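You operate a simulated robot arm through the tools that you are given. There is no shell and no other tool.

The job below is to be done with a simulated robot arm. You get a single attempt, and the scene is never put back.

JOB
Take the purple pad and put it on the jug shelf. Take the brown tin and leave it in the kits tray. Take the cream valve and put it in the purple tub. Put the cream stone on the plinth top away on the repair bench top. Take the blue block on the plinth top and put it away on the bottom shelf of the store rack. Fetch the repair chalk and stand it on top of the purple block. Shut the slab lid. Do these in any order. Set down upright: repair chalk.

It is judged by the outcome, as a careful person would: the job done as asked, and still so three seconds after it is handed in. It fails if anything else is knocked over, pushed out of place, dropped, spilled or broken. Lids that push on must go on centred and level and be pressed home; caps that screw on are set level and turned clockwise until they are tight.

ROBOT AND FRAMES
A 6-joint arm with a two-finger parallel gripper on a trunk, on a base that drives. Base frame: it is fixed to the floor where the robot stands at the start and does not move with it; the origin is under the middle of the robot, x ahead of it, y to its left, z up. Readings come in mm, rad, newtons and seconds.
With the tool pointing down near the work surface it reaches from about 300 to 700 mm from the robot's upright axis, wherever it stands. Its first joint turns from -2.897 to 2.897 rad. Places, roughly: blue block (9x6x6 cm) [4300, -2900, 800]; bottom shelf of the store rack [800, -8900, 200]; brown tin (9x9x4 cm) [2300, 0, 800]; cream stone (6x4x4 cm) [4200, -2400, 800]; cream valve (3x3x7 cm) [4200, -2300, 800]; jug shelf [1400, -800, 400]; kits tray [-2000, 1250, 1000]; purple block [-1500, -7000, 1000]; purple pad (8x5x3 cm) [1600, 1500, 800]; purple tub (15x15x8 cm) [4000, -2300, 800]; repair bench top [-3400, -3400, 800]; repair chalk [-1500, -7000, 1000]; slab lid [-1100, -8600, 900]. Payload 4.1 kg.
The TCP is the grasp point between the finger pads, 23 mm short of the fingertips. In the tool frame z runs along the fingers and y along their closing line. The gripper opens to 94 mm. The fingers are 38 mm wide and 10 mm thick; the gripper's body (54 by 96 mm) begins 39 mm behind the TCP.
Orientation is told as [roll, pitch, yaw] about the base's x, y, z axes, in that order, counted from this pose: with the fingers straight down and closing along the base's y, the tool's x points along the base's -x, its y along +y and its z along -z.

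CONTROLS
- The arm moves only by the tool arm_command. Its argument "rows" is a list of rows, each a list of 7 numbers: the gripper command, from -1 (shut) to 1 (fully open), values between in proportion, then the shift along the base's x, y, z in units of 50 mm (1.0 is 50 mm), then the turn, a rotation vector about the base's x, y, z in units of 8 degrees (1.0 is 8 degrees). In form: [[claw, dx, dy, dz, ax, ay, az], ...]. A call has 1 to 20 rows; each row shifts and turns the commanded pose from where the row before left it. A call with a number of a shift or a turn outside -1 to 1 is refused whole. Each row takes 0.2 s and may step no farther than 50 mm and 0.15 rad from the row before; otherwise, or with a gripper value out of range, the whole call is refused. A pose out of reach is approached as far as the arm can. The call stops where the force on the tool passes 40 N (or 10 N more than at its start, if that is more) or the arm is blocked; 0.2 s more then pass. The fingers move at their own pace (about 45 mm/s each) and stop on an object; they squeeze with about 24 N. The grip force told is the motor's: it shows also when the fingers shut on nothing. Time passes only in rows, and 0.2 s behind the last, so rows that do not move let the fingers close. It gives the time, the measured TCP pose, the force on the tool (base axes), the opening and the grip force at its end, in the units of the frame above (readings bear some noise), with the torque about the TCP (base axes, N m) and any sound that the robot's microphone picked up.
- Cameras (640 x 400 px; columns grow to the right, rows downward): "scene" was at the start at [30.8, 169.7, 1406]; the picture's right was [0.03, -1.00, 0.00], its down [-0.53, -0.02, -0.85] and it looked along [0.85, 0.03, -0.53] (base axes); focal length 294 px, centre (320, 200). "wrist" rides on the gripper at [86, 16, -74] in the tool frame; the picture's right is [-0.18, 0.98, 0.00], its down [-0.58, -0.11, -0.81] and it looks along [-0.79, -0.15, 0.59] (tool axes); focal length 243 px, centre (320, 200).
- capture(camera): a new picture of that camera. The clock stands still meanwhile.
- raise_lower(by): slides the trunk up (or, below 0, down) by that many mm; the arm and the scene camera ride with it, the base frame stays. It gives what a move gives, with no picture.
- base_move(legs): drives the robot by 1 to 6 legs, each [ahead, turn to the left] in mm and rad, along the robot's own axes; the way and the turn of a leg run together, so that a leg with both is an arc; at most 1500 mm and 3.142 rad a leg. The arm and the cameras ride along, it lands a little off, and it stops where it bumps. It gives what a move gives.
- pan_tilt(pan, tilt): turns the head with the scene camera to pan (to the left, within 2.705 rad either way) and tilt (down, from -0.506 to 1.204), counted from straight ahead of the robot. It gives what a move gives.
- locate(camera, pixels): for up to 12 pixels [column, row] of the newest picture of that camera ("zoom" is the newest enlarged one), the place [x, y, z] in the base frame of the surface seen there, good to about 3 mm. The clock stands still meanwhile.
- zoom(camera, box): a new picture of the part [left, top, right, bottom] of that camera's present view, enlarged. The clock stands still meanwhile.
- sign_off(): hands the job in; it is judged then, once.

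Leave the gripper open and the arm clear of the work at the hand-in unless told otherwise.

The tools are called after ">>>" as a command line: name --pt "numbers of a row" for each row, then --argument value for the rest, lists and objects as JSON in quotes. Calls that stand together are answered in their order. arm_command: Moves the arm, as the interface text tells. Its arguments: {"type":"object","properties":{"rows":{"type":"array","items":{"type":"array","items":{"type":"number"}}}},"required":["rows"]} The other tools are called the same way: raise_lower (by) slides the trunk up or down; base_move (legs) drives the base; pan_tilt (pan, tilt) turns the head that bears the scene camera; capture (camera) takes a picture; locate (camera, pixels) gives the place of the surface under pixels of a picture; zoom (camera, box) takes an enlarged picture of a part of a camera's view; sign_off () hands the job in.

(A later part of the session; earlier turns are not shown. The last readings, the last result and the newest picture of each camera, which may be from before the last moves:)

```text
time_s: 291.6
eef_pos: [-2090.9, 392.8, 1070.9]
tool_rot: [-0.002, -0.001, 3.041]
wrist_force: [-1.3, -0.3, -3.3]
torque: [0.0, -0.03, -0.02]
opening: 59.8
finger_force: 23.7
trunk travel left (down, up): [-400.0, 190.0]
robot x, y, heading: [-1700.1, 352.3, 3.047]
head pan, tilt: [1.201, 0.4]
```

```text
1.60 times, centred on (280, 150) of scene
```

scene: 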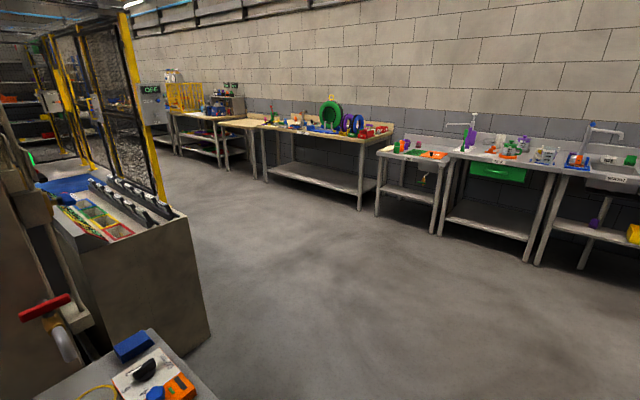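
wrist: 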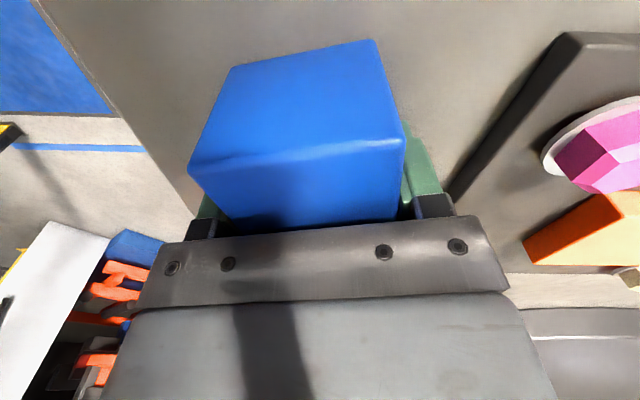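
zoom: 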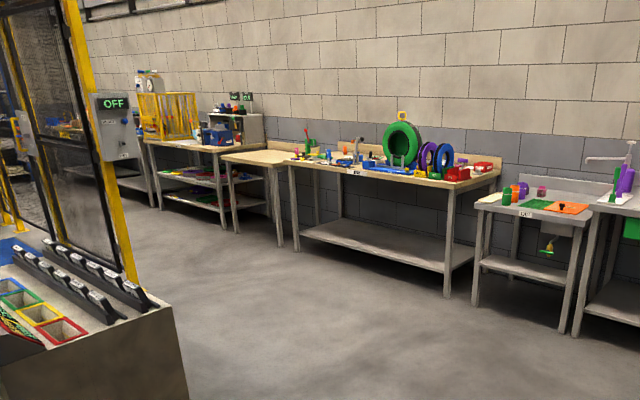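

>>> locate --camera "scene" --pixels '[[210, 340], [360, 208], [264, 180], [255, 178], [220, 170], [377, 215], [150, 190], [185, 160], [240, 125], [310, 130], [380, 135], [160, 205]]'

>>> locate --camera "scene" --pixels '[[110, 230], [180, 220], [90, 165], [155, 180], [40, 175], [250, 350], [205, 115], [430, 230], [540, 260], [300, 125], [350, 137], [265, 125]]'

```text
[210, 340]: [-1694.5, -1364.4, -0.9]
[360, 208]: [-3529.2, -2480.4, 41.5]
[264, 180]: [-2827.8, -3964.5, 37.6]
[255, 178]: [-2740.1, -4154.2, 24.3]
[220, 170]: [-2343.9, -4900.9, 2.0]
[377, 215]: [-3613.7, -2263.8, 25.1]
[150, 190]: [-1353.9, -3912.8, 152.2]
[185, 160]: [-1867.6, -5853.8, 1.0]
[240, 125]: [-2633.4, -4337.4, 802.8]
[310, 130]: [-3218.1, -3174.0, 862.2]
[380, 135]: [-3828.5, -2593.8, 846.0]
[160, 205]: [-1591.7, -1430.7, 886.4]
```

```text
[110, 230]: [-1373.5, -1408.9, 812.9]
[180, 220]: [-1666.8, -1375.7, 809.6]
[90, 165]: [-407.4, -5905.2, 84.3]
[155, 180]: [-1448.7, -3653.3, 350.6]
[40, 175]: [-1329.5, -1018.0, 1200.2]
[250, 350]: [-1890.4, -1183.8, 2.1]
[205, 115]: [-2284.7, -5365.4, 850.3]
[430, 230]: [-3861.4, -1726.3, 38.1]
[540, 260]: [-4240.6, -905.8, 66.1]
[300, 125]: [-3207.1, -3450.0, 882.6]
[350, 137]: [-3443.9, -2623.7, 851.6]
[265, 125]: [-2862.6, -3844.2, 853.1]
```

The aisle south lies between the bench fronts and the fence, ~1.37 m wide. I drive down it: via (-2700,-1000) to (-2070,-3950).

>>> base_move --legs '[[0, 1.03], [1480, 0], [200, 0], [0, 0.848], [1200, 0]]'

>>> pan_tilt --pan 0.0 --tilt 0.35

>>> capture --camera "scene"

```text
time_s: 310.8
eef_pos: [-2311.6, -2590.9, 1070.2]
tool_rot: [-0.002, 0.0, -1.356]
wrist_force: [1.4, 0.1, -3.5]
torque: [0.03, -0.03, -0.02]
opening: 60.0
finger_force: 23.5
trunk travel left (down, up): [-400.0, 190.0]
robot x, y, heading: [-2396.4, -2206.6, -1.351]
head pan, tilt: [1.201, 0.4]
```

```text
time_s: 312.2
eef_pos: [-2310.9, -2589.1, 1070.1]
tool_rot: [0.0, -0.001, -1.355]
wrist_force: [0.5, 0.9, -5.3]
torque: [0.02, 0.0, 0.01]
opening: 59.5
finger_force: 24.0
trunk travel left (down, up): [-400.0, 190.0]
robot x, y, heading: [-2389.5, -2209.5, -1.347]
head pan, tilt: [0.0, 0.351]
```

```text
taken
```

scene: 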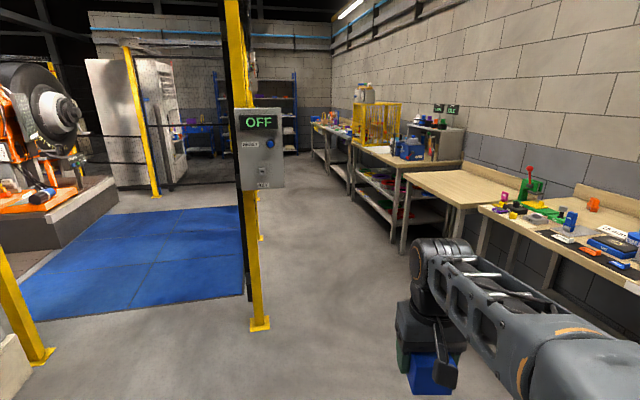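

I continue along the aisle, past the post with the OFF box.

>>> base_move --legs '[[0, -0.04], [1470, 0], [0, 0.26], [900, 0]]'

>>> pan_tilt --pan 0.0 --tilt 0.35

>>> capture --camera "scene"

```text
time_s: 325.2
eef_pos: [-1598.0, -4869.1, 1069.8]
tool_rot: [-0.003, 0.0, -1.143]
wrist_force: [0.2, -0.8, -4.2]
torque: [0.01, -0.01, 0.01]
opening: 59.8
finger_force: 24.0
trunk travel left (down, up): [-400.0, 190.0]
robot x, y, heading: [-1757.4, -4508.7, -1.141]
head pan, tilt: [0.0, 0.351]
```

```text
time_s: 325.9
eef_pos: [-1598.7, -4869.4, 1070.9]
tool_rot: [-0.002, 0.001, -1.141]
wrist_force: [0.0, -0.3, -4.4]
torque: [0.01, 0.01, 0.02]
opening: 59.9
finger_force: 23.9
trunk travel left (down, up): [-400.0, 190.0]
robot x, y, heading: [-1763.1, -4510.8, -1.137]
head pan, tilt: [0.0, 0.351]
```

```text
taken
```

scene: 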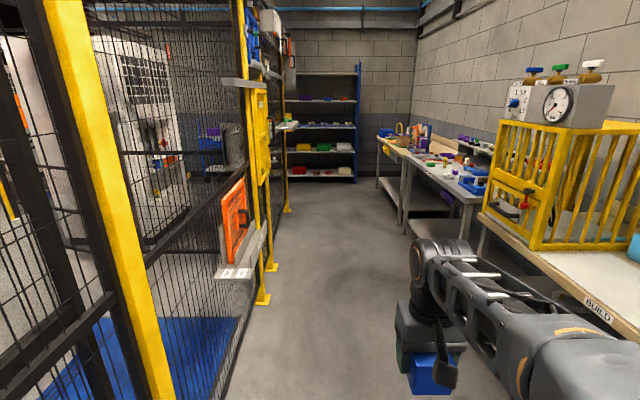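

>>> locate --camera "scene" --pixels '[[262, 302], [272, 268], [287, 209], [240, 240], [403, 232], [378, 190], [470, 260], [320, 178], [300, 170], [350, 120], [225, 275], [300, 130]]'

>>> zoom --camera "scene" --box '[260, 50, 500, 230]'

```text
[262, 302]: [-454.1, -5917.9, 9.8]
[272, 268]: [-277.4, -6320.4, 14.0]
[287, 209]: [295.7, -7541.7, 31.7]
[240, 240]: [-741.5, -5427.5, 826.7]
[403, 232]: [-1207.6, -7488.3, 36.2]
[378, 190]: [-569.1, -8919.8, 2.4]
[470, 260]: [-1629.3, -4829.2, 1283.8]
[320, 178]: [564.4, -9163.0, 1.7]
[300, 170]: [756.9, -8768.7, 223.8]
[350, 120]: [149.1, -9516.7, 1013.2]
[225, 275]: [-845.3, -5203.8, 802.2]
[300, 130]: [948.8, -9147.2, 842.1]
```

```text
2.22 times, centred on (380, 140) of scene
```

zoom: 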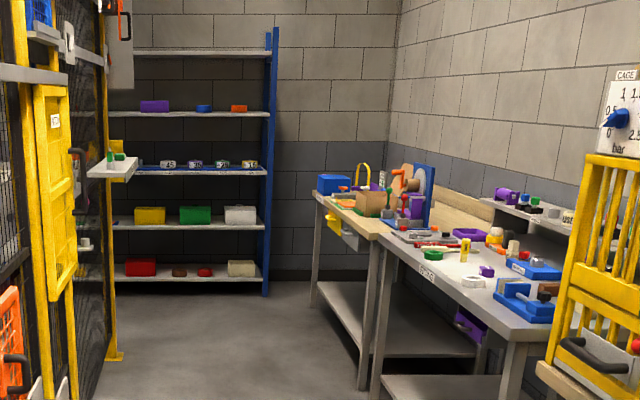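

The store rack is ahead (blue posts), bottom shelf at z≈200. I go on straight down the aisle to about (-726,-6895).

>>> base_move --legs '[[0, -0.02], [1450, 0], [1100, 0]]'

>>> pan_tilt --pan 0.25 --tilt 0.4

>>> capture --camera "scene"

>>> pan_tilt --pan -0.9 --tilt 0.5

>>> capture --camera "scene"

```text
time_s: 338.6
eef_pos: [-542.6, -7174.3, 1069.9]
tool_rot: [-0.002, -0.001, -1.13]
wrist_force: [-0.8, 0.0, -4.9]
torque: [0.01, 0.03, 0.05]
opening: 59.8
finger_force: 23.9
trunk travel left (down, up): [-400.0, 190.0]
robot x, y, heading: [-706.7, -6817.0, -1.122]
head pan, tilt: [0.0, 0.351]
```

```text
time_s: 339.3
eef_pos: [-543.3, -7173.5, 1070.8]
tool_rot: [-0.002, 0.002, -1.129]
wrist_force: [-0.3, 0.6, -4.0]
torque: [0.02, 0.03, 0.01]
opening: 59.8
finger_force: 23.9
trunk travel left (down, up): [-400.0, 190.0]
robot x, y, heading: [-709.7, -6817.4, -1.126]
head pan, tilt: [0.25, 0.4]
```

```text
taken
```

scene: 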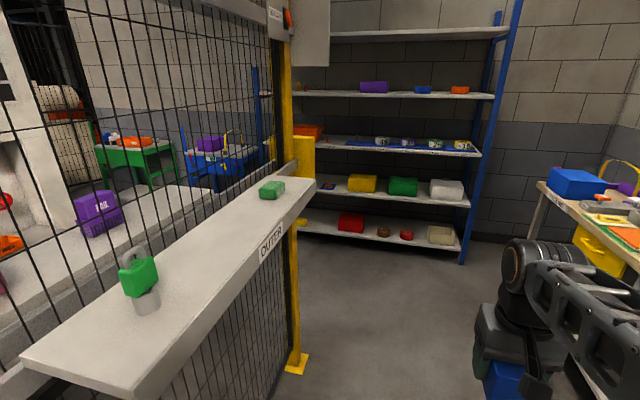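

```text
time_s: 340.7
eef_pos: [-541.9, -7173.4, 1071.0]
tool_rot: [-0.001, 0.002, -1.129]
wrist_force: [-0.3, 0.6, -5.5]
torque: [-0.07, -0.03, -0.04]
opening: 59.9
finger_force: 24.3
trunk travel left (down, up): [-400.0, 190.0]
robot x, y, heading: [-709.6, -6819.7, -1.125]
head pan, tilt: [-0.901, 0.499]
```

```text
taken
```

scene: 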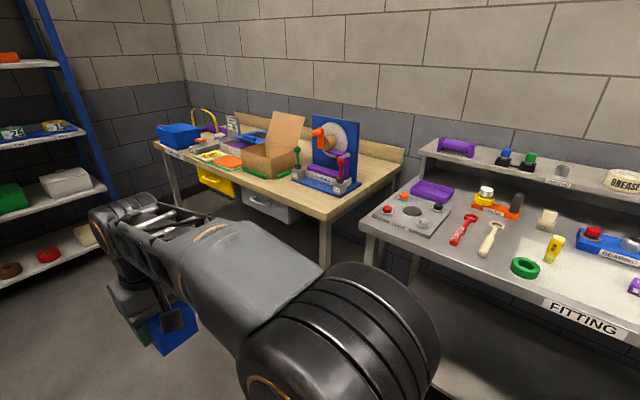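

I see an OUTER ledge on the fence to my left – need clearance. I locate the ledge and the rack's bottom shelf.

>>> pan_tilt --pan 0.25 --tilt 0.4

>>> capture --camera "scene"

>>> locate --camera "scene" --pixels '[[130, 395], [310, 190], [25, 360], [460, 250], [300, 230], [375, 235], [420, 238], [440, 240], [462, 262], [380, 215], [440, 205], [330, 200]]'

>>> zoom --camera "scene" --box '[280, 100, 540, 280]'

```text
time_s: 342.1
eef_pos: [-543.5, -7174.7, 1069.8]
tool_rot: [-0.002, 0.001, -1.13]
wrist_force: [0.1, -0.1, -4.8]
torque: [0.01, 0.04, 0.01]
opening: 60.0
finger_force: 24.2
trunk travel left (down, up): [-400.0, 190.0]
robot x, y, heading: [-708.5, -6817.6, -1.126]
head pan, tilt: [0.25, 0.4]
```

```text
taken
```

scene: 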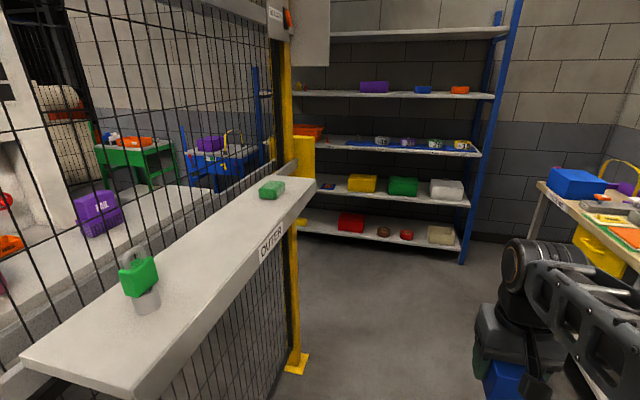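

```text
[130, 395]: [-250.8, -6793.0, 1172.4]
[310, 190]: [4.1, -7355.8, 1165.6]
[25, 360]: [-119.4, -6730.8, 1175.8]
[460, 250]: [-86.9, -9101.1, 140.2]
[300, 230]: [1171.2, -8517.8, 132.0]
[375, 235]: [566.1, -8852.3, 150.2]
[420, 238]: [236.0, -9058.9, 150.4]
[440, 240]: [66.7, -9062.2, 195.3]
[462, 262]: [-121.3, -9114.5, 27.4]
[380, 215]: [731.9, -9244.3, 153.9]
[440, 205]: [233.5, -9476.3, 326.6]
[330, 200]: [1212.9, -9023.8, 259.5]
```

```text
2.22 times, centred on (410, 190) of scene
```

zoom: 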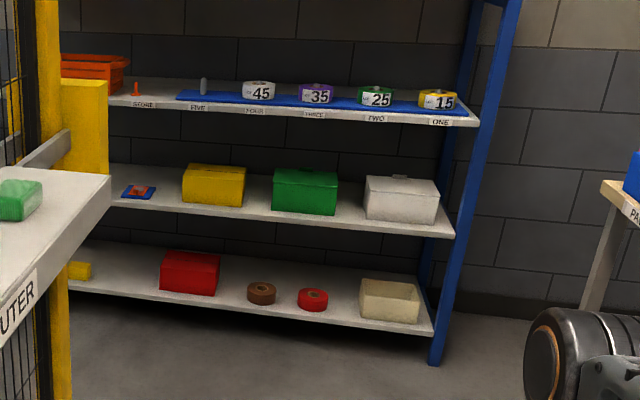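

Bottom shelf: top z≈150, front edge from (-87,-9101) to (1171,-8518). I drive nearer, keeping ~410 mm from the OUTER ledge.

>>> base_move --legs '[[830, 0], [0, 0.27], [700, 0]]'

>>> pan_tilt --pan 0.3 --tilt 0.6

>>> capture --camera "scene"

```text
time_s: 350.9
eef_pos: [345.9, -8420.8, 1070.8]
tool_rot: [-0.002, 0.001, -0.885]
wrist_force: [0.7, 0.2, -6.0]
torque: [-0.01, -0.02, 0.02]
opening: 60.0
finger_force: 24.0
trunk travel left (down, up): [-400.0, 190.0]
robot x, y, heading: [96.2, -8117.7, -0.876]
head pan, tilt: [0.25, 0.4]
```

```text
time_s: 351.6
eef_pos: [346.3, -8421.1, 1069.3]
tool_rot: [-0.002, 0.001, -0.883]
wrist_force: [0.8, 0.5, -5.0]
torque: [0.04, 0.03, 0.03]
opening: 59.9
finger_force: 23.8
trunk travel left (down, up): [-400.0, 190.0]
robot x, y, heading: [100.1, -8115.8, -0.884]
head pan, tilt: [0.3, 0.6]
```

```text
taken
```

scene: 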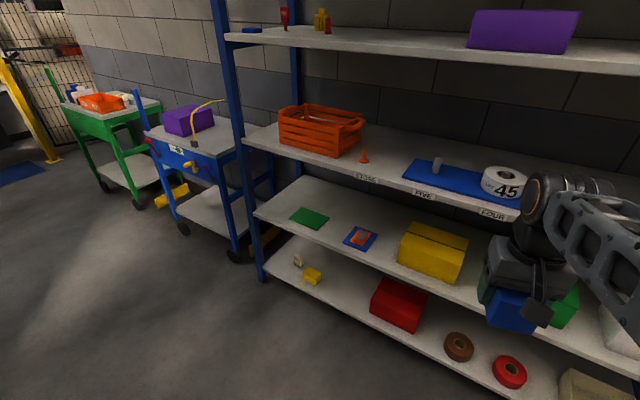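

I locate bottom-shelf points, the free space between the yellow block and red box, and the second shelf's edge.

>>> locate --camera "scene" --pixels '[[345, 295], [335, 310], [312, 275], [297, 262], [375, 310], [398, 285], [350, 325], [390, 262], [330, 240], [355, 275], [265, 270], [300, 245]]'

>>> zoom --camera "scene" --box '[240, 180, 480, 360]'

```text
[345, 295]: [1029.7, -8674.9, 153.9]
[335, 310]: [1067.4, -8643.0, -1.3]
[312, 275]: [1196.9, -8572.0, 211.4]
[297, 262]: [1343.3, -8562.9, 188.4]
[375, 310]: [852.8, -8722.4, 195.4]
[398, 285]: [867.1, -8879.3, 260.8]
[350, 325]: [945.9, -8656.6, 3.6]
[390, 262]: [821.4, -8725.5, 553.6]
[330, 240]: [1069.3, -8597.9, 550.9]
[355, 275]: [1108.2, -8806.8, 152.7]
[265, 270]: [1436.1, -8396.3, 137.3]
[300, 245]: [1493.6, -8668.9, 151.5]
```

```text
2.22 times, centred on (360, 270) of scene
```

zoom: 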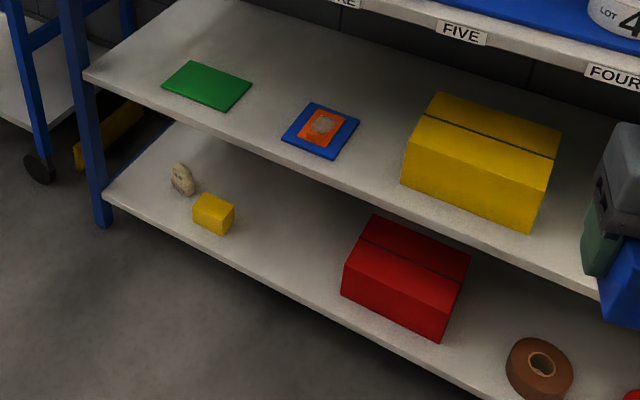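

Bottom shelf z≈153, the shelf above is at ≈552, so there's ~375 mm gap. Free spot S≈(1024,-8652), 60 mm in from the edge. I drive to face it from about (789,-8144).

>>> base_move --legs '[[0, 0.844], [690, 0], [0, -1.097]]'

>>> pan_tilt --pan 0.1 --tilt 0.8

>>> capture --camera "scene"

```text
time_s: 360.3
eef_pos: [923.6, -8514.9, 1070.3]
tool_rot: [-0.002, 0.003, -1.171]
wrist_force: [0.0, -0.5, -5.0]
torque: [0.0, 0.02, -0.01]
opening: 59.9
finger_force: 23.6
trunk travel left (down, up): [-400.0, 190.0]
robot x, y, heading: [772.7, -8149.7, -1.169]
head pan, tilt: [0.3, 0.6]
```

```text
time_s: 361.0
eef_pos: [924.2, -8516.6, 1070.0]
tool_rot: [-0.001, 0.002, -1.17]
wrist_force: [0.3, -0.4, -4.6]
torque: [0.06, 0.04, 0.0]
opening: 60.0
finger_force: 23.7
trunk travel left (down, up): [-400.0, 190.0]
robot x, y, heading: [767.3, -8150.3, -1.171]
head pan, tilt: [0.099, 0.799]
```

```text
taken
```

scene: 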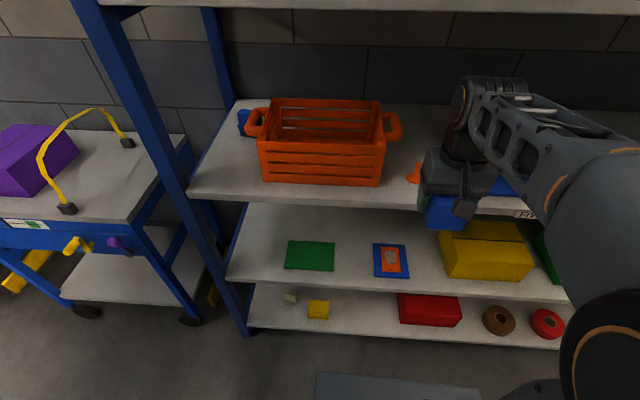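

I retract the arm 40 mm more, then lower the trunk fully.

>>> arm_command --pt "-1 -0.31 0.74 0 0 0 0"

>>> raise_lower --by -400

>>> capture --camera "scene"

>>> capture --camera "wrist"

```text
time_s: 361.4
eef_pos: [908.2, -8479.0, 1070.0]
tool_rot: [-0.003, 0.002, -1.168]
wrist_force: [-0.5, -0.5, -4.1]
torque: [0.05, 0.02, 0.02]
opening: 60.0
finger_force: 23.7
trunk travel left (down, up): [-400.0, 190.0]
robot x, y, heading: [773.2, -8157.3, -1.171]
head pan, tilt: [0.099, 0.799]
```

```text
time_s: 365.2
eef_pos: [908.6, -8479.6, 669.2]
tool_rot: [-0.002, 0.002, -1.17]
wrist_force: [-0.3, -0.4, -3.9]
torque: [0.06, 0.01, -0.01]
opening: 60.0
finger_force: 23.7
trunk travel left (down, up): [0.0, 590.0]
robot x, y, heading: [771.3, -8156.1, -1.166]
head pan, tilt: [0.099, 0.799]
```

```text
taken
```

scene: 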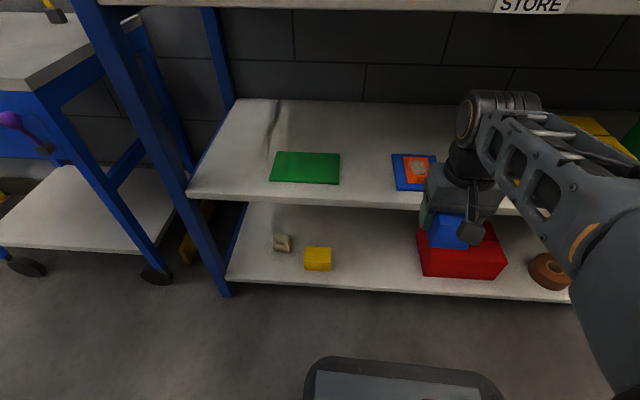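

```text
taken
```

wrist: 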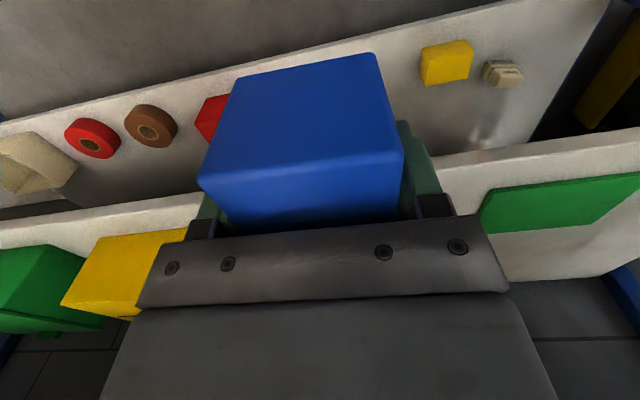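

I lower the arm step by step in front of the shelf to z≈300.

>>> arm_command --pt "-1 0 0 -0.92 0 0 0" --pt "-1 0 0 -0.92 0 0 0" --pt "-1 0 0 -0.92 0 0 0" --pt "-1 0 0 -0.92 0 0 0" --pt "-1 0 0 -0.92 0 0 0"

>>> capture --camera "scene"

```text
time_s: 366.4
eef_pos: [908.5, -8479.2, 438.6]
tool_rot: [-0.003, -0.001, -1.169]
wrist_force: [-0.7, 0.5, -4.2]
torque: [-0.01, 0.01, 0.01]
opening: 60.0
finger_force: 24.3
trunk travel left (down, up): [0.0, 590.0]
robot x, y, heading: [772.0, -8153.8, -1.162]
head pan, tilt: [0.099, 0.799]
```

```text
taken
```

scene: 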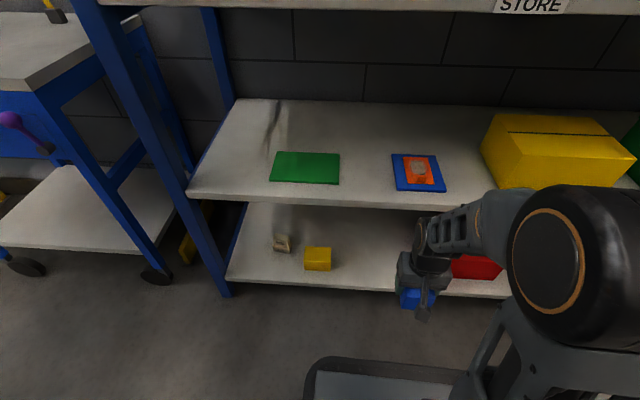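

>>> locate --camera "scene" --pixels '[[520, 230], [560, 200], [600, 200], [470, 220], [430, 230], [500, 205], [345, 275], [440, 280], [418, 240]]'

>>> arm_command --pt "-1 0 0 -0.9 0 0 0" --pt "-1 0 0 -0.9 0 0 0" --pt "-1 0 0 -0.9 0 0 0"

>>> capture --camera "scene"

```text
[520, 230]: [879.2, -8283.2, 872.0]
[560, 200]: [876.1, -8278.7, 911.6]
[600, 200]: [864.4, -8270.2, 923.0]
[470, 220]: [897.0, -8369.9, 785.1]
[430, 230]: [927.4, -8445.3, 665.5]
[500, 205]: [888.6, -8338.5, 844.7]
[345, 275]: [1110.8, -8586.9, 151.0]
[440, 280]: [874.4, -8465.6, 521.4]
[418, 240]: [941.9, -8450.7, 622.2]
```

```text
time_s: 367.2
eef_pos: [908.6, -8477.8, 304.8]
tool_rot: [-0.002, 0.0, -1.168]
wrist_force: [-1.6, 0.4, -4.0]
torque: [0.0, 0.03, -0.01]
opening: 59.9
finger_force: 23.6
trunk travel left (down, up): [0.0, 590.0]
robot x, y, heading: [773.5, -8151.7, -1.167]
head pan, tilt: [0.099, 0.799]
```

```text
taken
```

scene: 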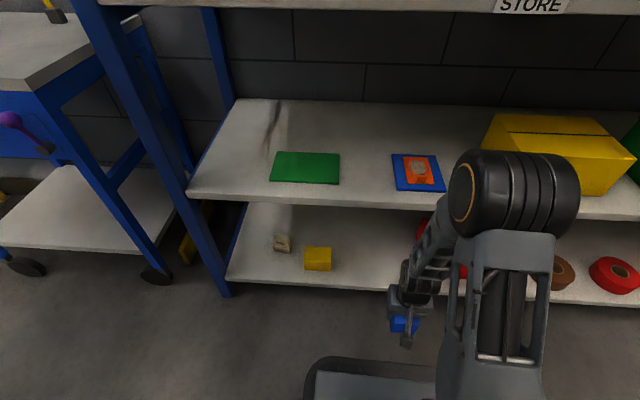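

>>> locate --camera "scene" --pixels '[[465, 195], [500, 165], [550, 170], [515, 200], [440, 225], [430, 260], [415, 275], [480, 150], [520, 155]]'

```text
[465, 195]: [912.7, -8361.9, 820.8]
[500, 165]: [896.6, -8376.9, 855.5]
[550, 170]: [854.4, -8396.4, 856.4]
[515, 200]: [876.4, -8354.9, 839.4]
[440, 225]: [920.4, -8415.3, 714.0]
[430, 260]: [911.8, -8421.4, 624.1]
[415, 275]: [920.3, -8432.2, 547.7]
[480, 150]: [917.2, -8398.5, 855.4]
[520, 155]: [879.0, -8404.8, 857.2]
```

Geometry check: with the arm more stretched, the forearm passes well under the next shelf. I back the robot up 125 mm so the placement point is ~684 mm away.

>>> base_move --legs '[[-125, 0]]'

>>> arm_command --pt "-1 0.4 -0.7 0 0 0 0" --pt "-1 0.4 -0.7 0 0 0 0" --pt "-1 0.4 -0.7 0 0 0 0" --pt "-1 0 0 -0.8 0 0 0" --pt "-1 0 0 -0.8 0 0 0" --pt "-1 0 0 -0.4 0 0 0"

>>> capture --camera "scene"

>>> capture --camera "wrist"

```text
time_s: 368.5
eef_pos: [857.9, -8360.6, 305.4]
tool_rot: [-0.003, 0.002, -1.169]
wrist_force: [0.2, 0.2, -4.4]
torque: [0.01, 0.02, 0.01]
opening: 60.1
finger_force: 24.2
trunk travel left (down, up): [0.0, 590.0]
robot x, y, heading: [720.8, -8037.3, -1.166]
head pan, tilt: [0.099, 0.799]
```

```text
time_s: 369.9
eef_pos: [917.3, -8467.9, 203.6]
tool_rot: [-0.003, 0.001, -1.168]
wrist_force: [-0.2, 0.0, -4.4]
torque: [0.05, 0.05, -0.01]
opening: 59.8
finger_force: 23.9
trunk travel left (down, up): [0.0, 590.0]
robot x, y, heading: [723.7, -8035.5, -1.165]
head pan, tilt: [0.099, 0.799]
```

```text
taken
```

scene: 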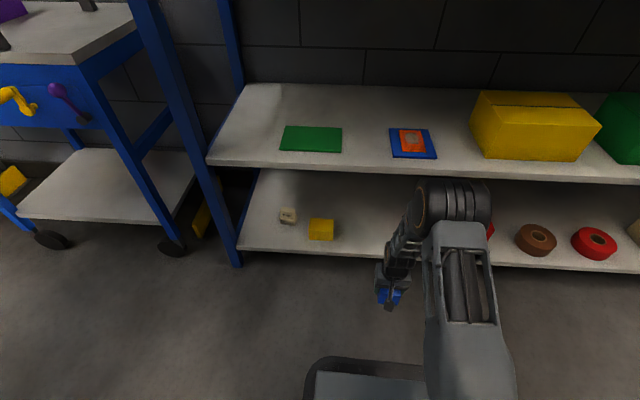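

```text
taken
```

wrist: 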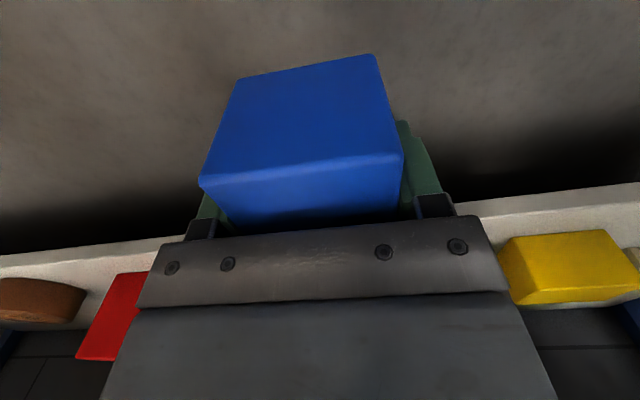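

I verify the shelf edge, yellow block and red box locations again from here.

>>> locate --camera "scene" --pixels '[[330, 240], [321, 222], [360, 250], [365, 220], [490, 235], [350, 255], [240, 245], [365, 175], [365, 168]]'

>>> locate --camera "wrist" --pixels '[[100, 350], [120, 300], [140, 275], [520, 270], [560, 265], [520, 210], [60, 260], [480, 215]]'

```text
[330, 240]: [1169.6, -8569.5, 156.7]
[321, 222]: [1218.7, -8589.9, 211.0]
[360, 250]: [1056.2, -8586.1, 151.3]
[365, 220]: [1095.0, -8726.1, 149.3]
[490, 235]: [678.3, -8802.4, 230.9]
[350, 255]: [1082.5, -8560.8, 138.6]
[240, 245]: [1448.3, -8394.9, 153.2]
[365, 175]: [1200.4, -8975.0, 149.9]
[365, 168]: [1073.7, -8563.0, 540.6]
```

```text
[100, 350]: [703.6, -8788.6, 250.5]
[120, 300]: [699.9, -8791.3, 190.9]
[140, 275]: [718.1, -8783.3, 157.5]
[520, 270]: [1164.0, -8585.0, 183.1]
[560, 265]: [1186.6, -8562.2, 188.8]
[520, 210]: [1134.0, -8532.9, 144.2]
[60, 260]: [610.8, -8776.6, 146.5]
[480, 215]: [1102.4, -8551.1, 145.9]
```

Free interval runs from x≈853 to x≈1164 along the shelf; S is in the middle. I move forward 3 steps and check.

>>> arm_command --pt "-1 0.428 -0.736 0 0 0 0" --pt "-1 0.428 -0.736 0 0 0 0" --pt "-1 0.428 -0.736 0 0 0 0"

>>> capture --camera "scene"

>>> zoom --camera "scene" --box '[300, 100, 560, 300]'

```text
time_s: 370.7
eef_pos: [983.6, -8578.2, 205.5]
tool_rot: [-0.003, 0.002, -1.17]
wrist_force: [0.3, -0.6, -4.7]
torque: [0.01, 0.02, 0.0]
opening: 59.9
finger_force: 24.1
trunk travel left (down, up): [0.0, 590.0]
robot x, y, heading: [724.8, -8035.8, -1.165]
head pan, tilt: [0.099, 0.799]
```

```text
taken
```

scene: 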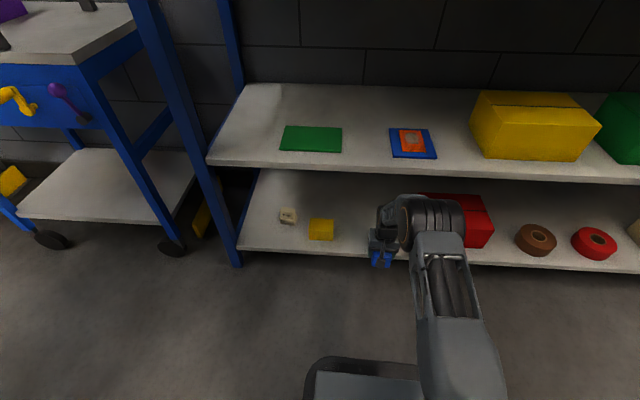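

```text
2.00 times, centred on (430, 200) of scene
```

zoom: 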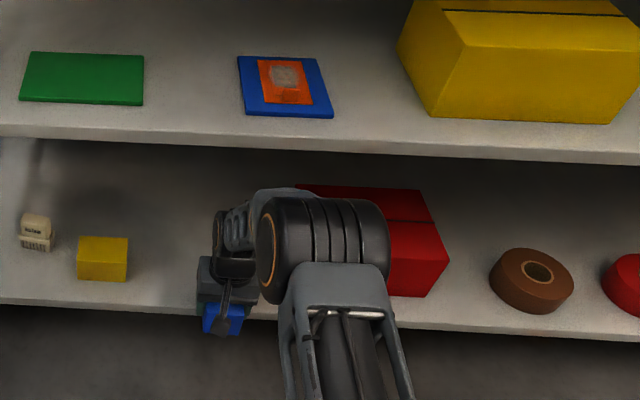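

>>> locate --camera "scene" --pixels '[[430, 203], [410, 200], [450, 203], [390, 205], [385, 225], [400, 198], [440, 196], [420, 230]]'

```text
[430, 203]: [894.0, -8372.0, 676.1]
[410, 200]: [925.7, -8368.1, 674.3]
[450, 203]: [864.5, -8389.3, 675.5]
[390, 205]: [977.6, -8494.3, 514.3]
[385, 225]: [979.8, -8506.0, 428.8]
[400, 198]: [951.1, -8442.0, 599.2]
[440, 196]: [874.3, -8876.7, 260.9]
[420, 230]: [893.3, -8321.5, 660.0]
```

The forearm stays under the upper shelf edge as predicted. I go the last 85 mm forward in small steps.

>>> arm_command --pt "-1 0.3 -0.52 0 0 0 0" --pt "-1 0.3 -0.52 0 0 0 0"

>>> capture --camera "scene"

>>> locate --camera "scene" --pixels '[[390, 200], [400, 195], [385, 210], [410, 200], [395, 185], [380, 200]]'

```text
time_s: 371.3
eef_pos: [1011.7, -8628.0, 204.5]
tool_rot: [-0.001, 0.003, -1.169]
wrist_force: [0.2, 0.7, -3.3]
torque: [0.02, -0.01, 0.02]
opening: 60.2
finger_force: 24.0
trunk travel left (down, up): [0.0, 590.0]
robot x, y, heading: [718.9, -8035.7, -1.167]
head pan, tilt: [0.099, 0.799]
```

```text
taken
```

scene: 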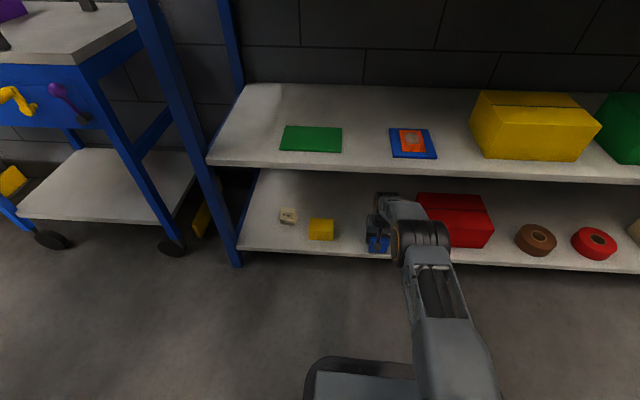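

```text
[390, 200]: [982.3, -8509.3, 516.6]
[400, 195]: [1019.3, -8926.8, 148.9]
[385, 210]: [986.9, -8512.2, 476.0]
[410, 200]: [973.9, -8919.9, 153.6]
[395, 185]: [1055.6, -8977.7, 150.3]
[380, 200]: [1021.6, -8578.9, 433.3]
```

Clear: forearm top at the shelf plane is z≈430 (shelf underside ≈530). I move the last 27 mm and lower gently.

>>> arm_command --pt "-1 0.24 -0.5 0 0 0 0" --pt "-1 0 0 -0.2 0 0 0" --pt "-1 0 0 -0.14 0 0 0" --pt "-1 0 0 0 0 0 0"

>>> capture --camera "wrist"

```text
time_s: 372.3
eef_pos: [1021.3, -8647.5, 189.5]
tool_rot: [-0.003, 0.001, -1.168]
wrist_force: [1.1, 0.3, -3.5]
torque: [0.01, 0.04, 0.02]
opening: 59.8
finger_force: 23.9
out of reach, approached as far as the arm can: row 2
trunk travel left (down, up): [0.0, 590.0]
robot x, y, heading: [721.8, -8035.4, -1.163]
head pan, tilt: [0.099, 0.799]
```

```text
taken
```

wrist: 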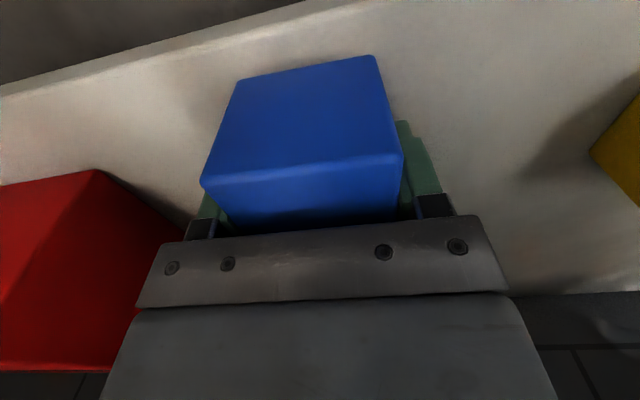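

The arm is at its reach limit (row 2). I raise slightly, pull back 15 mm, then nudge the base forward 30 mm so there's reach to lower.

>>> arm_command --pt "-1 -0.13 0.28 0.2 0 0 0"

>>> base_move --legs '[[30, 0]]'

>>> capture --camera "wrist"

```text
time_s: 372.7
eef_pos: [1015.6, -8635.7, 198.7]
tool_rot: [-0.001, 0.003, -1.17]
wrist_force: [0.0, 0.2, -5.4]
torque: [0.02, 0.0, -0.01]
opening: 59.9
finger_force: 24.2
trunk travel left (down, up): [0.0, 590.0]
robot x, y, heading: [721.6, -8036.4, -1.163]
head pan, tilt: [0.099, 0.799]
```

```text
time_s: 373.6
eef_pos: [1028.4, -8662.8, 199.1]
tool_rot: [-0.002, 0.002, -1.171]
wrist_force: [0.2, -1.2, -4.9]
torque: [0.01, -0.02, 0.04]
opening: 60.0
finger_force: 24.1
trunk travel left (down, up): [0.0, 590.0]
robot x, y, heading: [734.3, -8063.3, -1.167]
head pan, tilt: [0.099, 0.799]
```

```text
taken
```

wrist: 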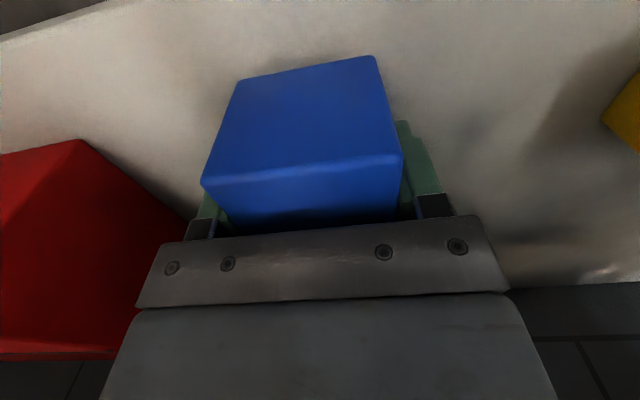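

>>> locate --camera "wrist" --pixels '[[170, 215], [80, 145], [100, 250], [210, 120], [430, 110], [330, 40], [620, 130], [190, 60]]'

```text
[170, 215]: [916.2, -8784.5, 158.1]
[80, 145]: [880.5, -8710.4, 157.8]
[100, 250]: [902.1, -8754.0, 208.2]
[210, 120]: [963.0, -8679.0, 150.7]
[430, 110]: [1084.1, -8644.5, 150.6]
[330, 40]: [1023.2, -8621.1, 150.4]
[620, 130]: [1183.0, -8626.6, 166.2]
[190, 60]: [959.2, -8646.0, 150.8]
```

The red box is 150 mm away laterally; shelf z≈150.5. I lower to contact.

>>> arm_command --pt "-1 0 0 -0.2 0 0 0" --pt "-1 0 0 -0.12 0 0 0" --pt "-1 0 0 0 0 0 0"

```text
time_s: 374.4
eef_pos: [1028.1, -8664.3, 182.7]
tool_rot: [-0.001, 0.002, -1.17]
wrist_force: [0.1, 0.5, -3.4]
torque: [-0.03, 0.03, -0.01]
opening: 59.9
finger_force: 23.7
trunk travel left (down, up): [0.0, 590.0]
robot x, y, heading: [734.0, -8065.2, -1.165]
head pan, tilt: [0.099, 0.799]
```

>>> arm_command --pt "-1 0 0 -0.04 0 0 0" --pt "-1 0 0 -0.03 0 0 0" --pt "-1 0 0 0 0 0 0"

```text
time_s: 375.1
eef_pos: [1027.8, -8664.2, 181.3]
tool_rot: [-0.003, -0.001, -1.17]
wrist_force: [-1.5, 0.2, 1.0]
torque: [-0.18, -0.24, 0.03]
opening: 59.7
finger_force: 23.5
trunk travel left (down, up): [0.0, 590.0]
robot x, y, heading: [732.7, -8061.9, -1.167]
head pan, tilt: [0.099, 0.799]
```

Contact. I open to ~80 mm, raise 60 mm, then back out.

>>> arm_command --pt "0.7 0 0 0 0 0 0" --pt "0.7 0 0 0 0 0 0" --pt "0.7 0 0 0.3 0 0 0" --pt "0.7 0 0 0.4 0 0 0" --pt "0.7 0 0 0.5 0 0 0"

>>> capture --camera "wrist"

>>> capture --camera "scene"

```text
time_s: 376.4
eef_pos: [1026.8, -8663.7, 239.8]
tool_rot: [-0.001, 0.001, -1.17]
wrist_force: [-1.1, 0.7, -0.1]
torque: [0.02, -0.02, -0.01]
opening: 80.1
finger_force: 0.0
trunk travel left (down, up): [0.0, 590.0]
robot x, y, heading: [730.5, -8062.4, -1.165]
head pan, tilt: [0.099, 0.799]
```

```text
taken
```

wrist: 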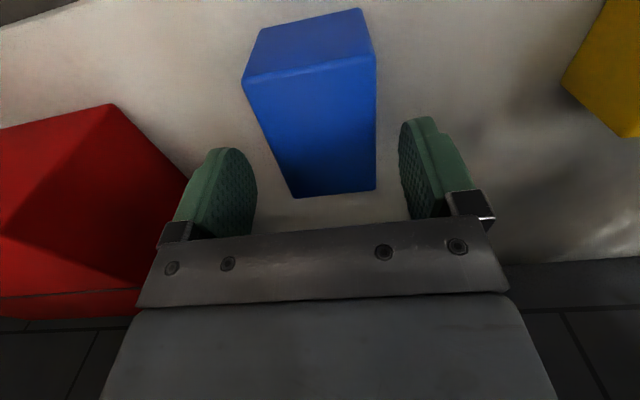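

```text
taken
```

scene: 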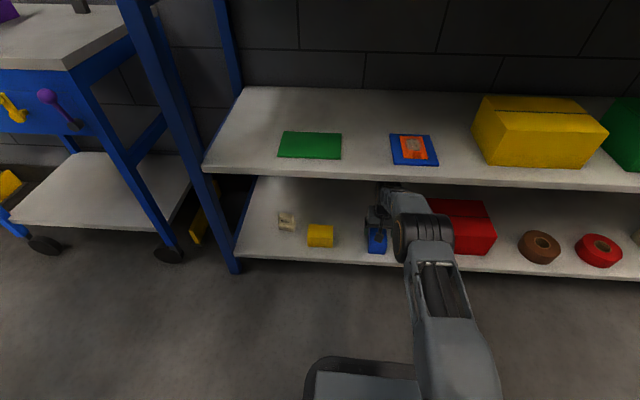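

The blue block is on the bottom shelf. I retract the arm straight back and then raise it.

>>> arm_command --pt "0.7 -0.37 0.865 0 0 0 0" --pt "0.7 -0.37 0.865 0 0 0 0" --pt "0.7 -0.37 0.865 0 0 0 0" --pt "0.7 -0.37 0.865 0 0 0 0" --pt "0.7 -0.37 0.865 0 0 0 0" --pt "0.7 -0.37 0.865 0 0 0 0" --pt "0.7 0 0 0.95 0 0 0" --pt "0.7 0 0 0.95 0 0 0" --pt "0.7 0 0 0.95 0 0 0" --pt "0.7 0 0 0.95 0 0 0" --pt "0.7 0 0 0.95 0 0 0" --pt "0.7 0 0 0.95 0 0 0" --pt "0.7 0 0 0.95 0 0 0" --pt "0.7 0 0 0.95 0 0 0" --pt "0.7 0 0 0.95 0 0 0"

>>> capture --camera "scene"

```text
time_s: 379.6
eef_pos: [914.0, -8402.2, 666.8]
tool_rot: [-0.002, 0.002, -1.169]
wrist_force: [-0.5, 0.4, 0.2]
torque: [-0.01, -0.03, -0.01]
opening: 79.9
finger_force: 0.1
trunk travel left (down, up): [0.0, 590.0]
robot x, y, heading: [734.3, -8062.6, -1.161]
head pan, tilt: [0.099, 0.799]
```

```text
taken
```

scene: 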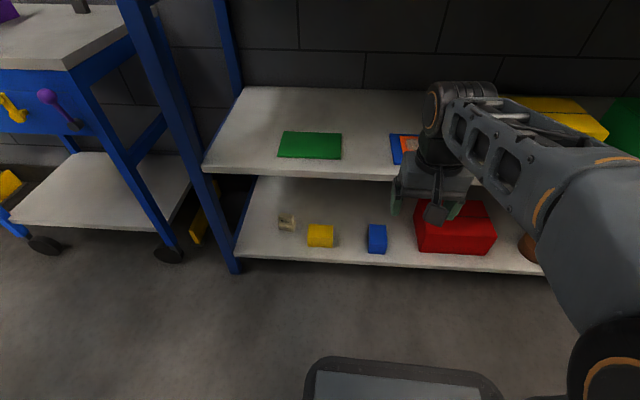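

The block rests on the bottom shelf. I raise the trunk 400, back off, and turn to look at the wooden bench with the slab lid.

>>> raise_lower --by 400

>>> base_move --legs '[[-150, 0], [0, -1.6], [450, 0]]'

>>> pan_tilt --pan 0.3 --tilt 0.45

>>> capture --camera "scene"

```text
time_s: 383.4
eef_pos: [914.1, -8401.9, 1066.4]
tool_rot: [-0.002, 0.003, -1.17]
wrist_force: [0.1, 0.0, -0.2]
torque: [-0.01, -0.03, -0.01]
opening: 79.7
finger_force: 0.1
trunk travel left (down, up): [-400.0, 190.0]
robot x, y, heading: [729.3, -8063.3, -1.163]
head pan, tilt: [0.099, 0.799]
```

```text
time_s: 391.0
eef_pos: [-97.1, -8257.7, 1065.2]
tool_rot: [-0.003, 0.001, -2.779]
wrist_force: [0.5, -0.1, 0.7]
torque: [-0.04, -0.01, 0.03]
opening: 79.7
finger_force: 0.0
trunk travel left (down, up): [-400.0, 190.0]
robot x, y, heading: [246.1, -8090.2, -2.776]
head pan, tilt: [0.099, 0.799]
```

```text
time_s: 391.8
eef_pos: [-97.3, -8255.2, 1064.8]
tool_rot: [0.0, 0.001, -2.779]
wrist_force: [-0.5, -0.1, -0.3]
torque: [0.01, -0.01, 0.01]
opening: 79.8
finger_force: 0.1
trunk travel left (down, up): [-400.0, 190.0]
robot x, y, heading: [249.2, -8085.9, -2.773]
head pan, tilt: [0.3, 0.45]
```

```text
taken
```

scene: 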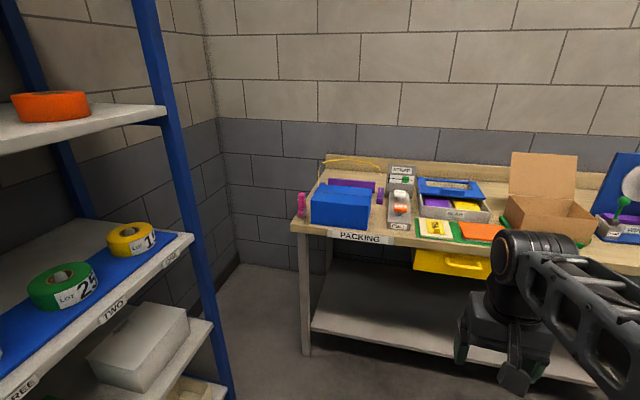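

I see a box labelled SLAB with a blue lid propped open at (450,190). I zoom in on it.

>>> zoom --camera "scene" --box '[370, 150, 530, 250]'

>>> locate --camera "zoom" --pixels '[[200, 150], [450, 170], [320, 140], [310, 110], [210, 110], [440, 130], [330, 255], [320, 215], [480, 270], [250, 270], [120, 150], [300, 190]]'

```text
4.00 times, centred on (450, 200) of scene
```

zoom: 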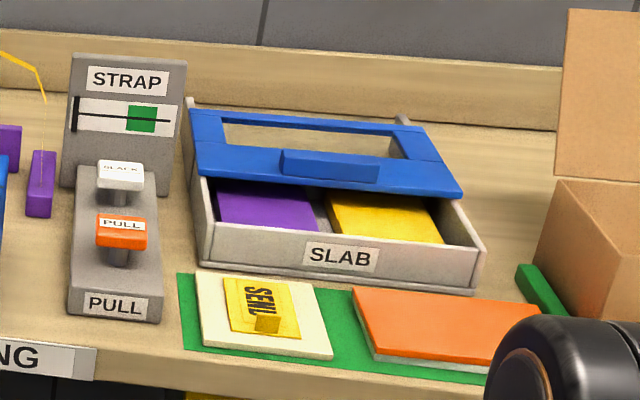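

```text
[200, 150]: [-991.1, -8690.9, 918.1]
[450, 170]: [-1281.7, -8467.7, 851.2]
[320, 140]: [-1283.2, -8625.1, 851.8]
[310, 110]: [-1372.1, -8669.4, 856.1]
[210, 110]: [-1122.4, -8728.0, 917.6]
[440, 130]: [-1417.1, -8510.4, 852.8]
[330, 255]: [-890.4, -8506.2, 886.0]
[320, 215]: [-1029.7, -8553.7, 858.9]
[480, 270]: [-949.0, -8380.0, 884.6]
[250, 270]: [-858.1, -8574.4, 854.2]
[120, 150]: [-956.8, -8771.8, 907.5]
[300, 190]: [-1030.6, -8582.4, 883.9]
```

The SLAB box appears to have a flat blue lid slid back in its rails (lid z≈918). I drive closer, in front of it.

>>> base_move --legs '[[0, -0.037], [720, 0], [0, 0.09]]'

>>> pan_tilt --pan 0.0 --tilt 0.75

>>> capture --camera "scene"

>>> capture --camera "wrist"

```text
time_s: 396.7
eef_pos: [-779.7, -8492.9, 1065.4]
tool_rot: [-0.003, 0.001, -2.744]
wrist_force: [0.1, 0.4, 0.6]
torque: [0.02, 0.0, -0.02]
opening: 80.0
finger_force: 0.1
trunk travel left (down, up): [-400.0, 190.0]
robot x, y, heading: [-438.7, -8316.9, -2.742]
head pan, tilt: [0.3, 0.45]
```

```text
time_s: 397.5
eef_pos: [-779.5, -8496.2, 1066.1]
tool_rot: [-0.002, -0.001, -2.746]
wrist_force: [-0.5, 0.3, 0.1]
torque: [0.02, -0.01, 0.02]
opening: 79.9
finger_force: 0.1
trunk travel left (down, up): [-400.0, 190.0]
robot x, y, heading: [-440.2, -8311.3, -2.738]
head pan, tilt: [0.0, 0.75]
```

```text
taken
```

scene: 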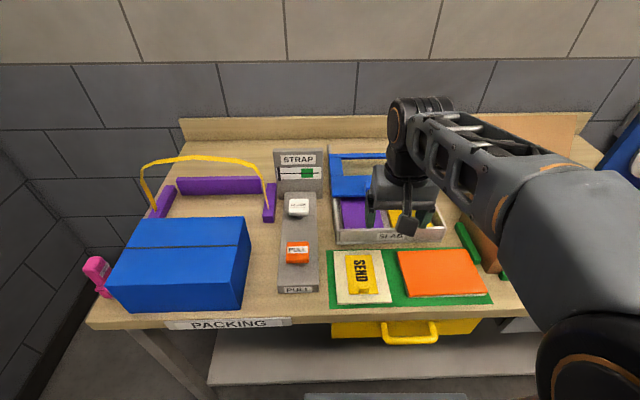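

```text
taken
```

wrist: 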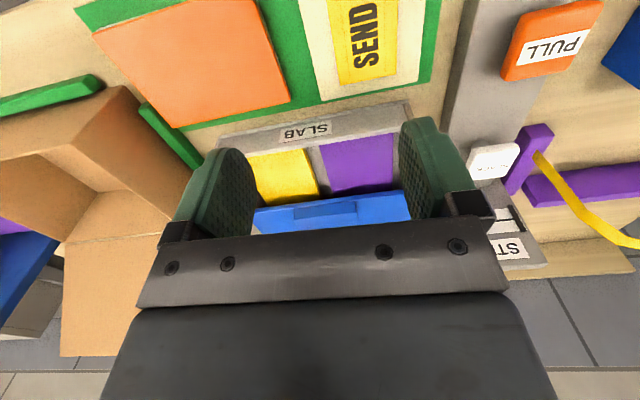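

The arm blocks the view. I move the arm to the right/back (+y) to see the lid well.

>>> arm_command --pt "0.7 0.06 0.9 0.3 0 0 0" --pt "0.7 0.06 0.9 0.3 0 0 0" --pt "0.7 0.06 0.9 0.3 0 0 0" --pt "0.7 0.06 0.9 0.3 0 0 0" --pt "0.7 0.06 0.9 0.3 0 0 0"

>>> capture --camera "scene"

>>> zoom --camera "scene" --box '[260, 130, 500, 280]'

```text
time_s: 398.7
eef_pos: [-766.1, -8266.5, 1142.5]
tool_rot: [-0.001, 0.001, -2.744]
wrist_force: [-0.4, 0.2, -0.2]
torque: [0.04, -0.02, 0.0]
opening: 79.9
finger_force: 0.0
trunk travel left (down, up): [-400.0, 190.0]
robot x, y, heading: [-437.6, -8317.1, -2.741]
head pan, tilt: [0.0, 0.75]
```

```text
taken
```

scene: 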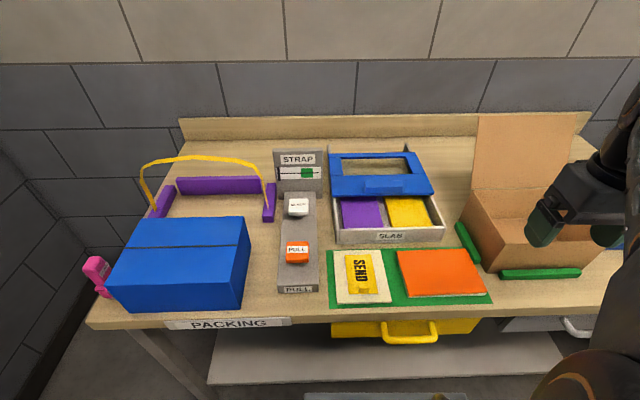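

```text
2.67 times, centred on (380, 205) of scene
```

zoom: 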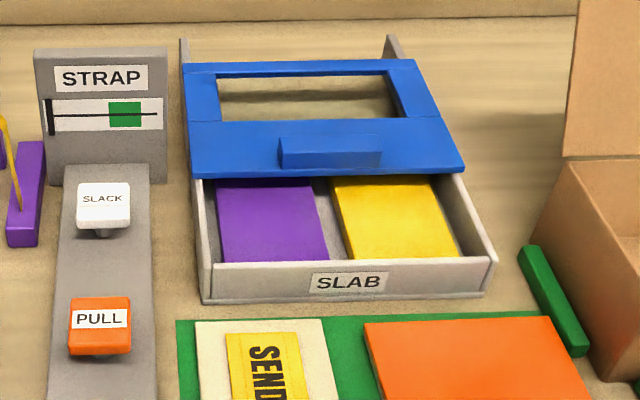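

I locate the lid's handle, edges and the box walls.

>>> locate --camera "zoom" --pixels '[[330, 140], [330, 158], [285, 150], [378, 150], [195, 172], [460, 168], [188, 70], [413, 65], [205, 265], [490, 258], [350, 262], [330, 165]]'

>>> zoom --camera "scene" --box '[320, 140, 450, 250]'

```text
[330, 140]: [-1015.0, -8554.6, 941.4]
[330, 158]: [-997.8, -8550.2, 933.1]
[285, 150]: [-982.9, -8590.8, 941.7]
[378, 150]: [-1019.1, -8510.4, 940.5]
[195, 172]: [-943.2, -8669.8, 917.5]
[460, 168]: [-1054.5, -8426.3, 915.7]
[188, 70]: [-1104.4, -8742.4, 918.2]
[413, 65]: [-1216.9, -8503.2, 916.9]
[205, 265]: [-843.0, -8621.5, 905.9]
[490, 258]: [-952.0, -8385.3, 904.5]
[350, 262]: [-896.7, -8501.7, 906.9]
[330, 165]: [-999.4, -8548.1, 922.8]
```

```text
3.64 times, centred on (385, 195) of scene
```

zoom: 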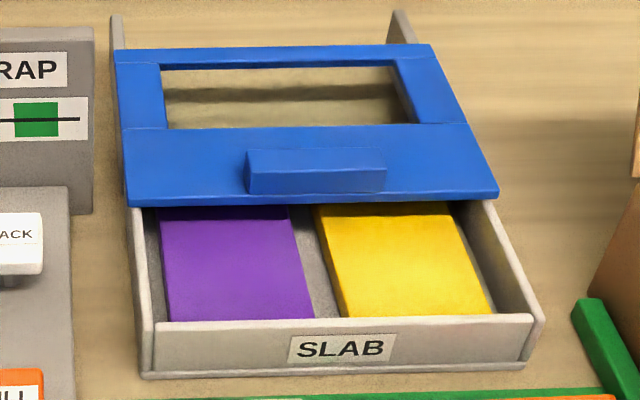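

>>> locate --camera "zoom" --pixels '[[315, 153], [315, 160], [315, 170], [315, 190], [250, 155], [250, 170], [383, 152], [383, 168], [250, 190], [383, 190], [315, 200], [315, 140]]'

```text
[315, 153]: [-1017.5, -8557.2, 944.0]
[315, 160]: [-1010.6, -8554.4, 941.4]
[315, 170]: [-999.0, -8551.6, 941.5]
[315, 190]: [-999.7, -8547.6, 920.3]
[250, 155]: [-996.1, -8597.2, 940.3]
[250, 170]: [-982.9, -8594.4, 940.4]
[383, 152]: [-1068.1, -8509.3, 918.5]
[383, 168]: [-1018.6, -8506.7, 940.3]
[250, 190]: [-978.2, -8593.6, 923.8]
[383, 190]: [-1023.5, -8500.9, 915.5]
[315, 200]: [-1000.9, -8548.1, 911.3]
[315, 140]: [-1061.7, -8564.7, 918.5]
```

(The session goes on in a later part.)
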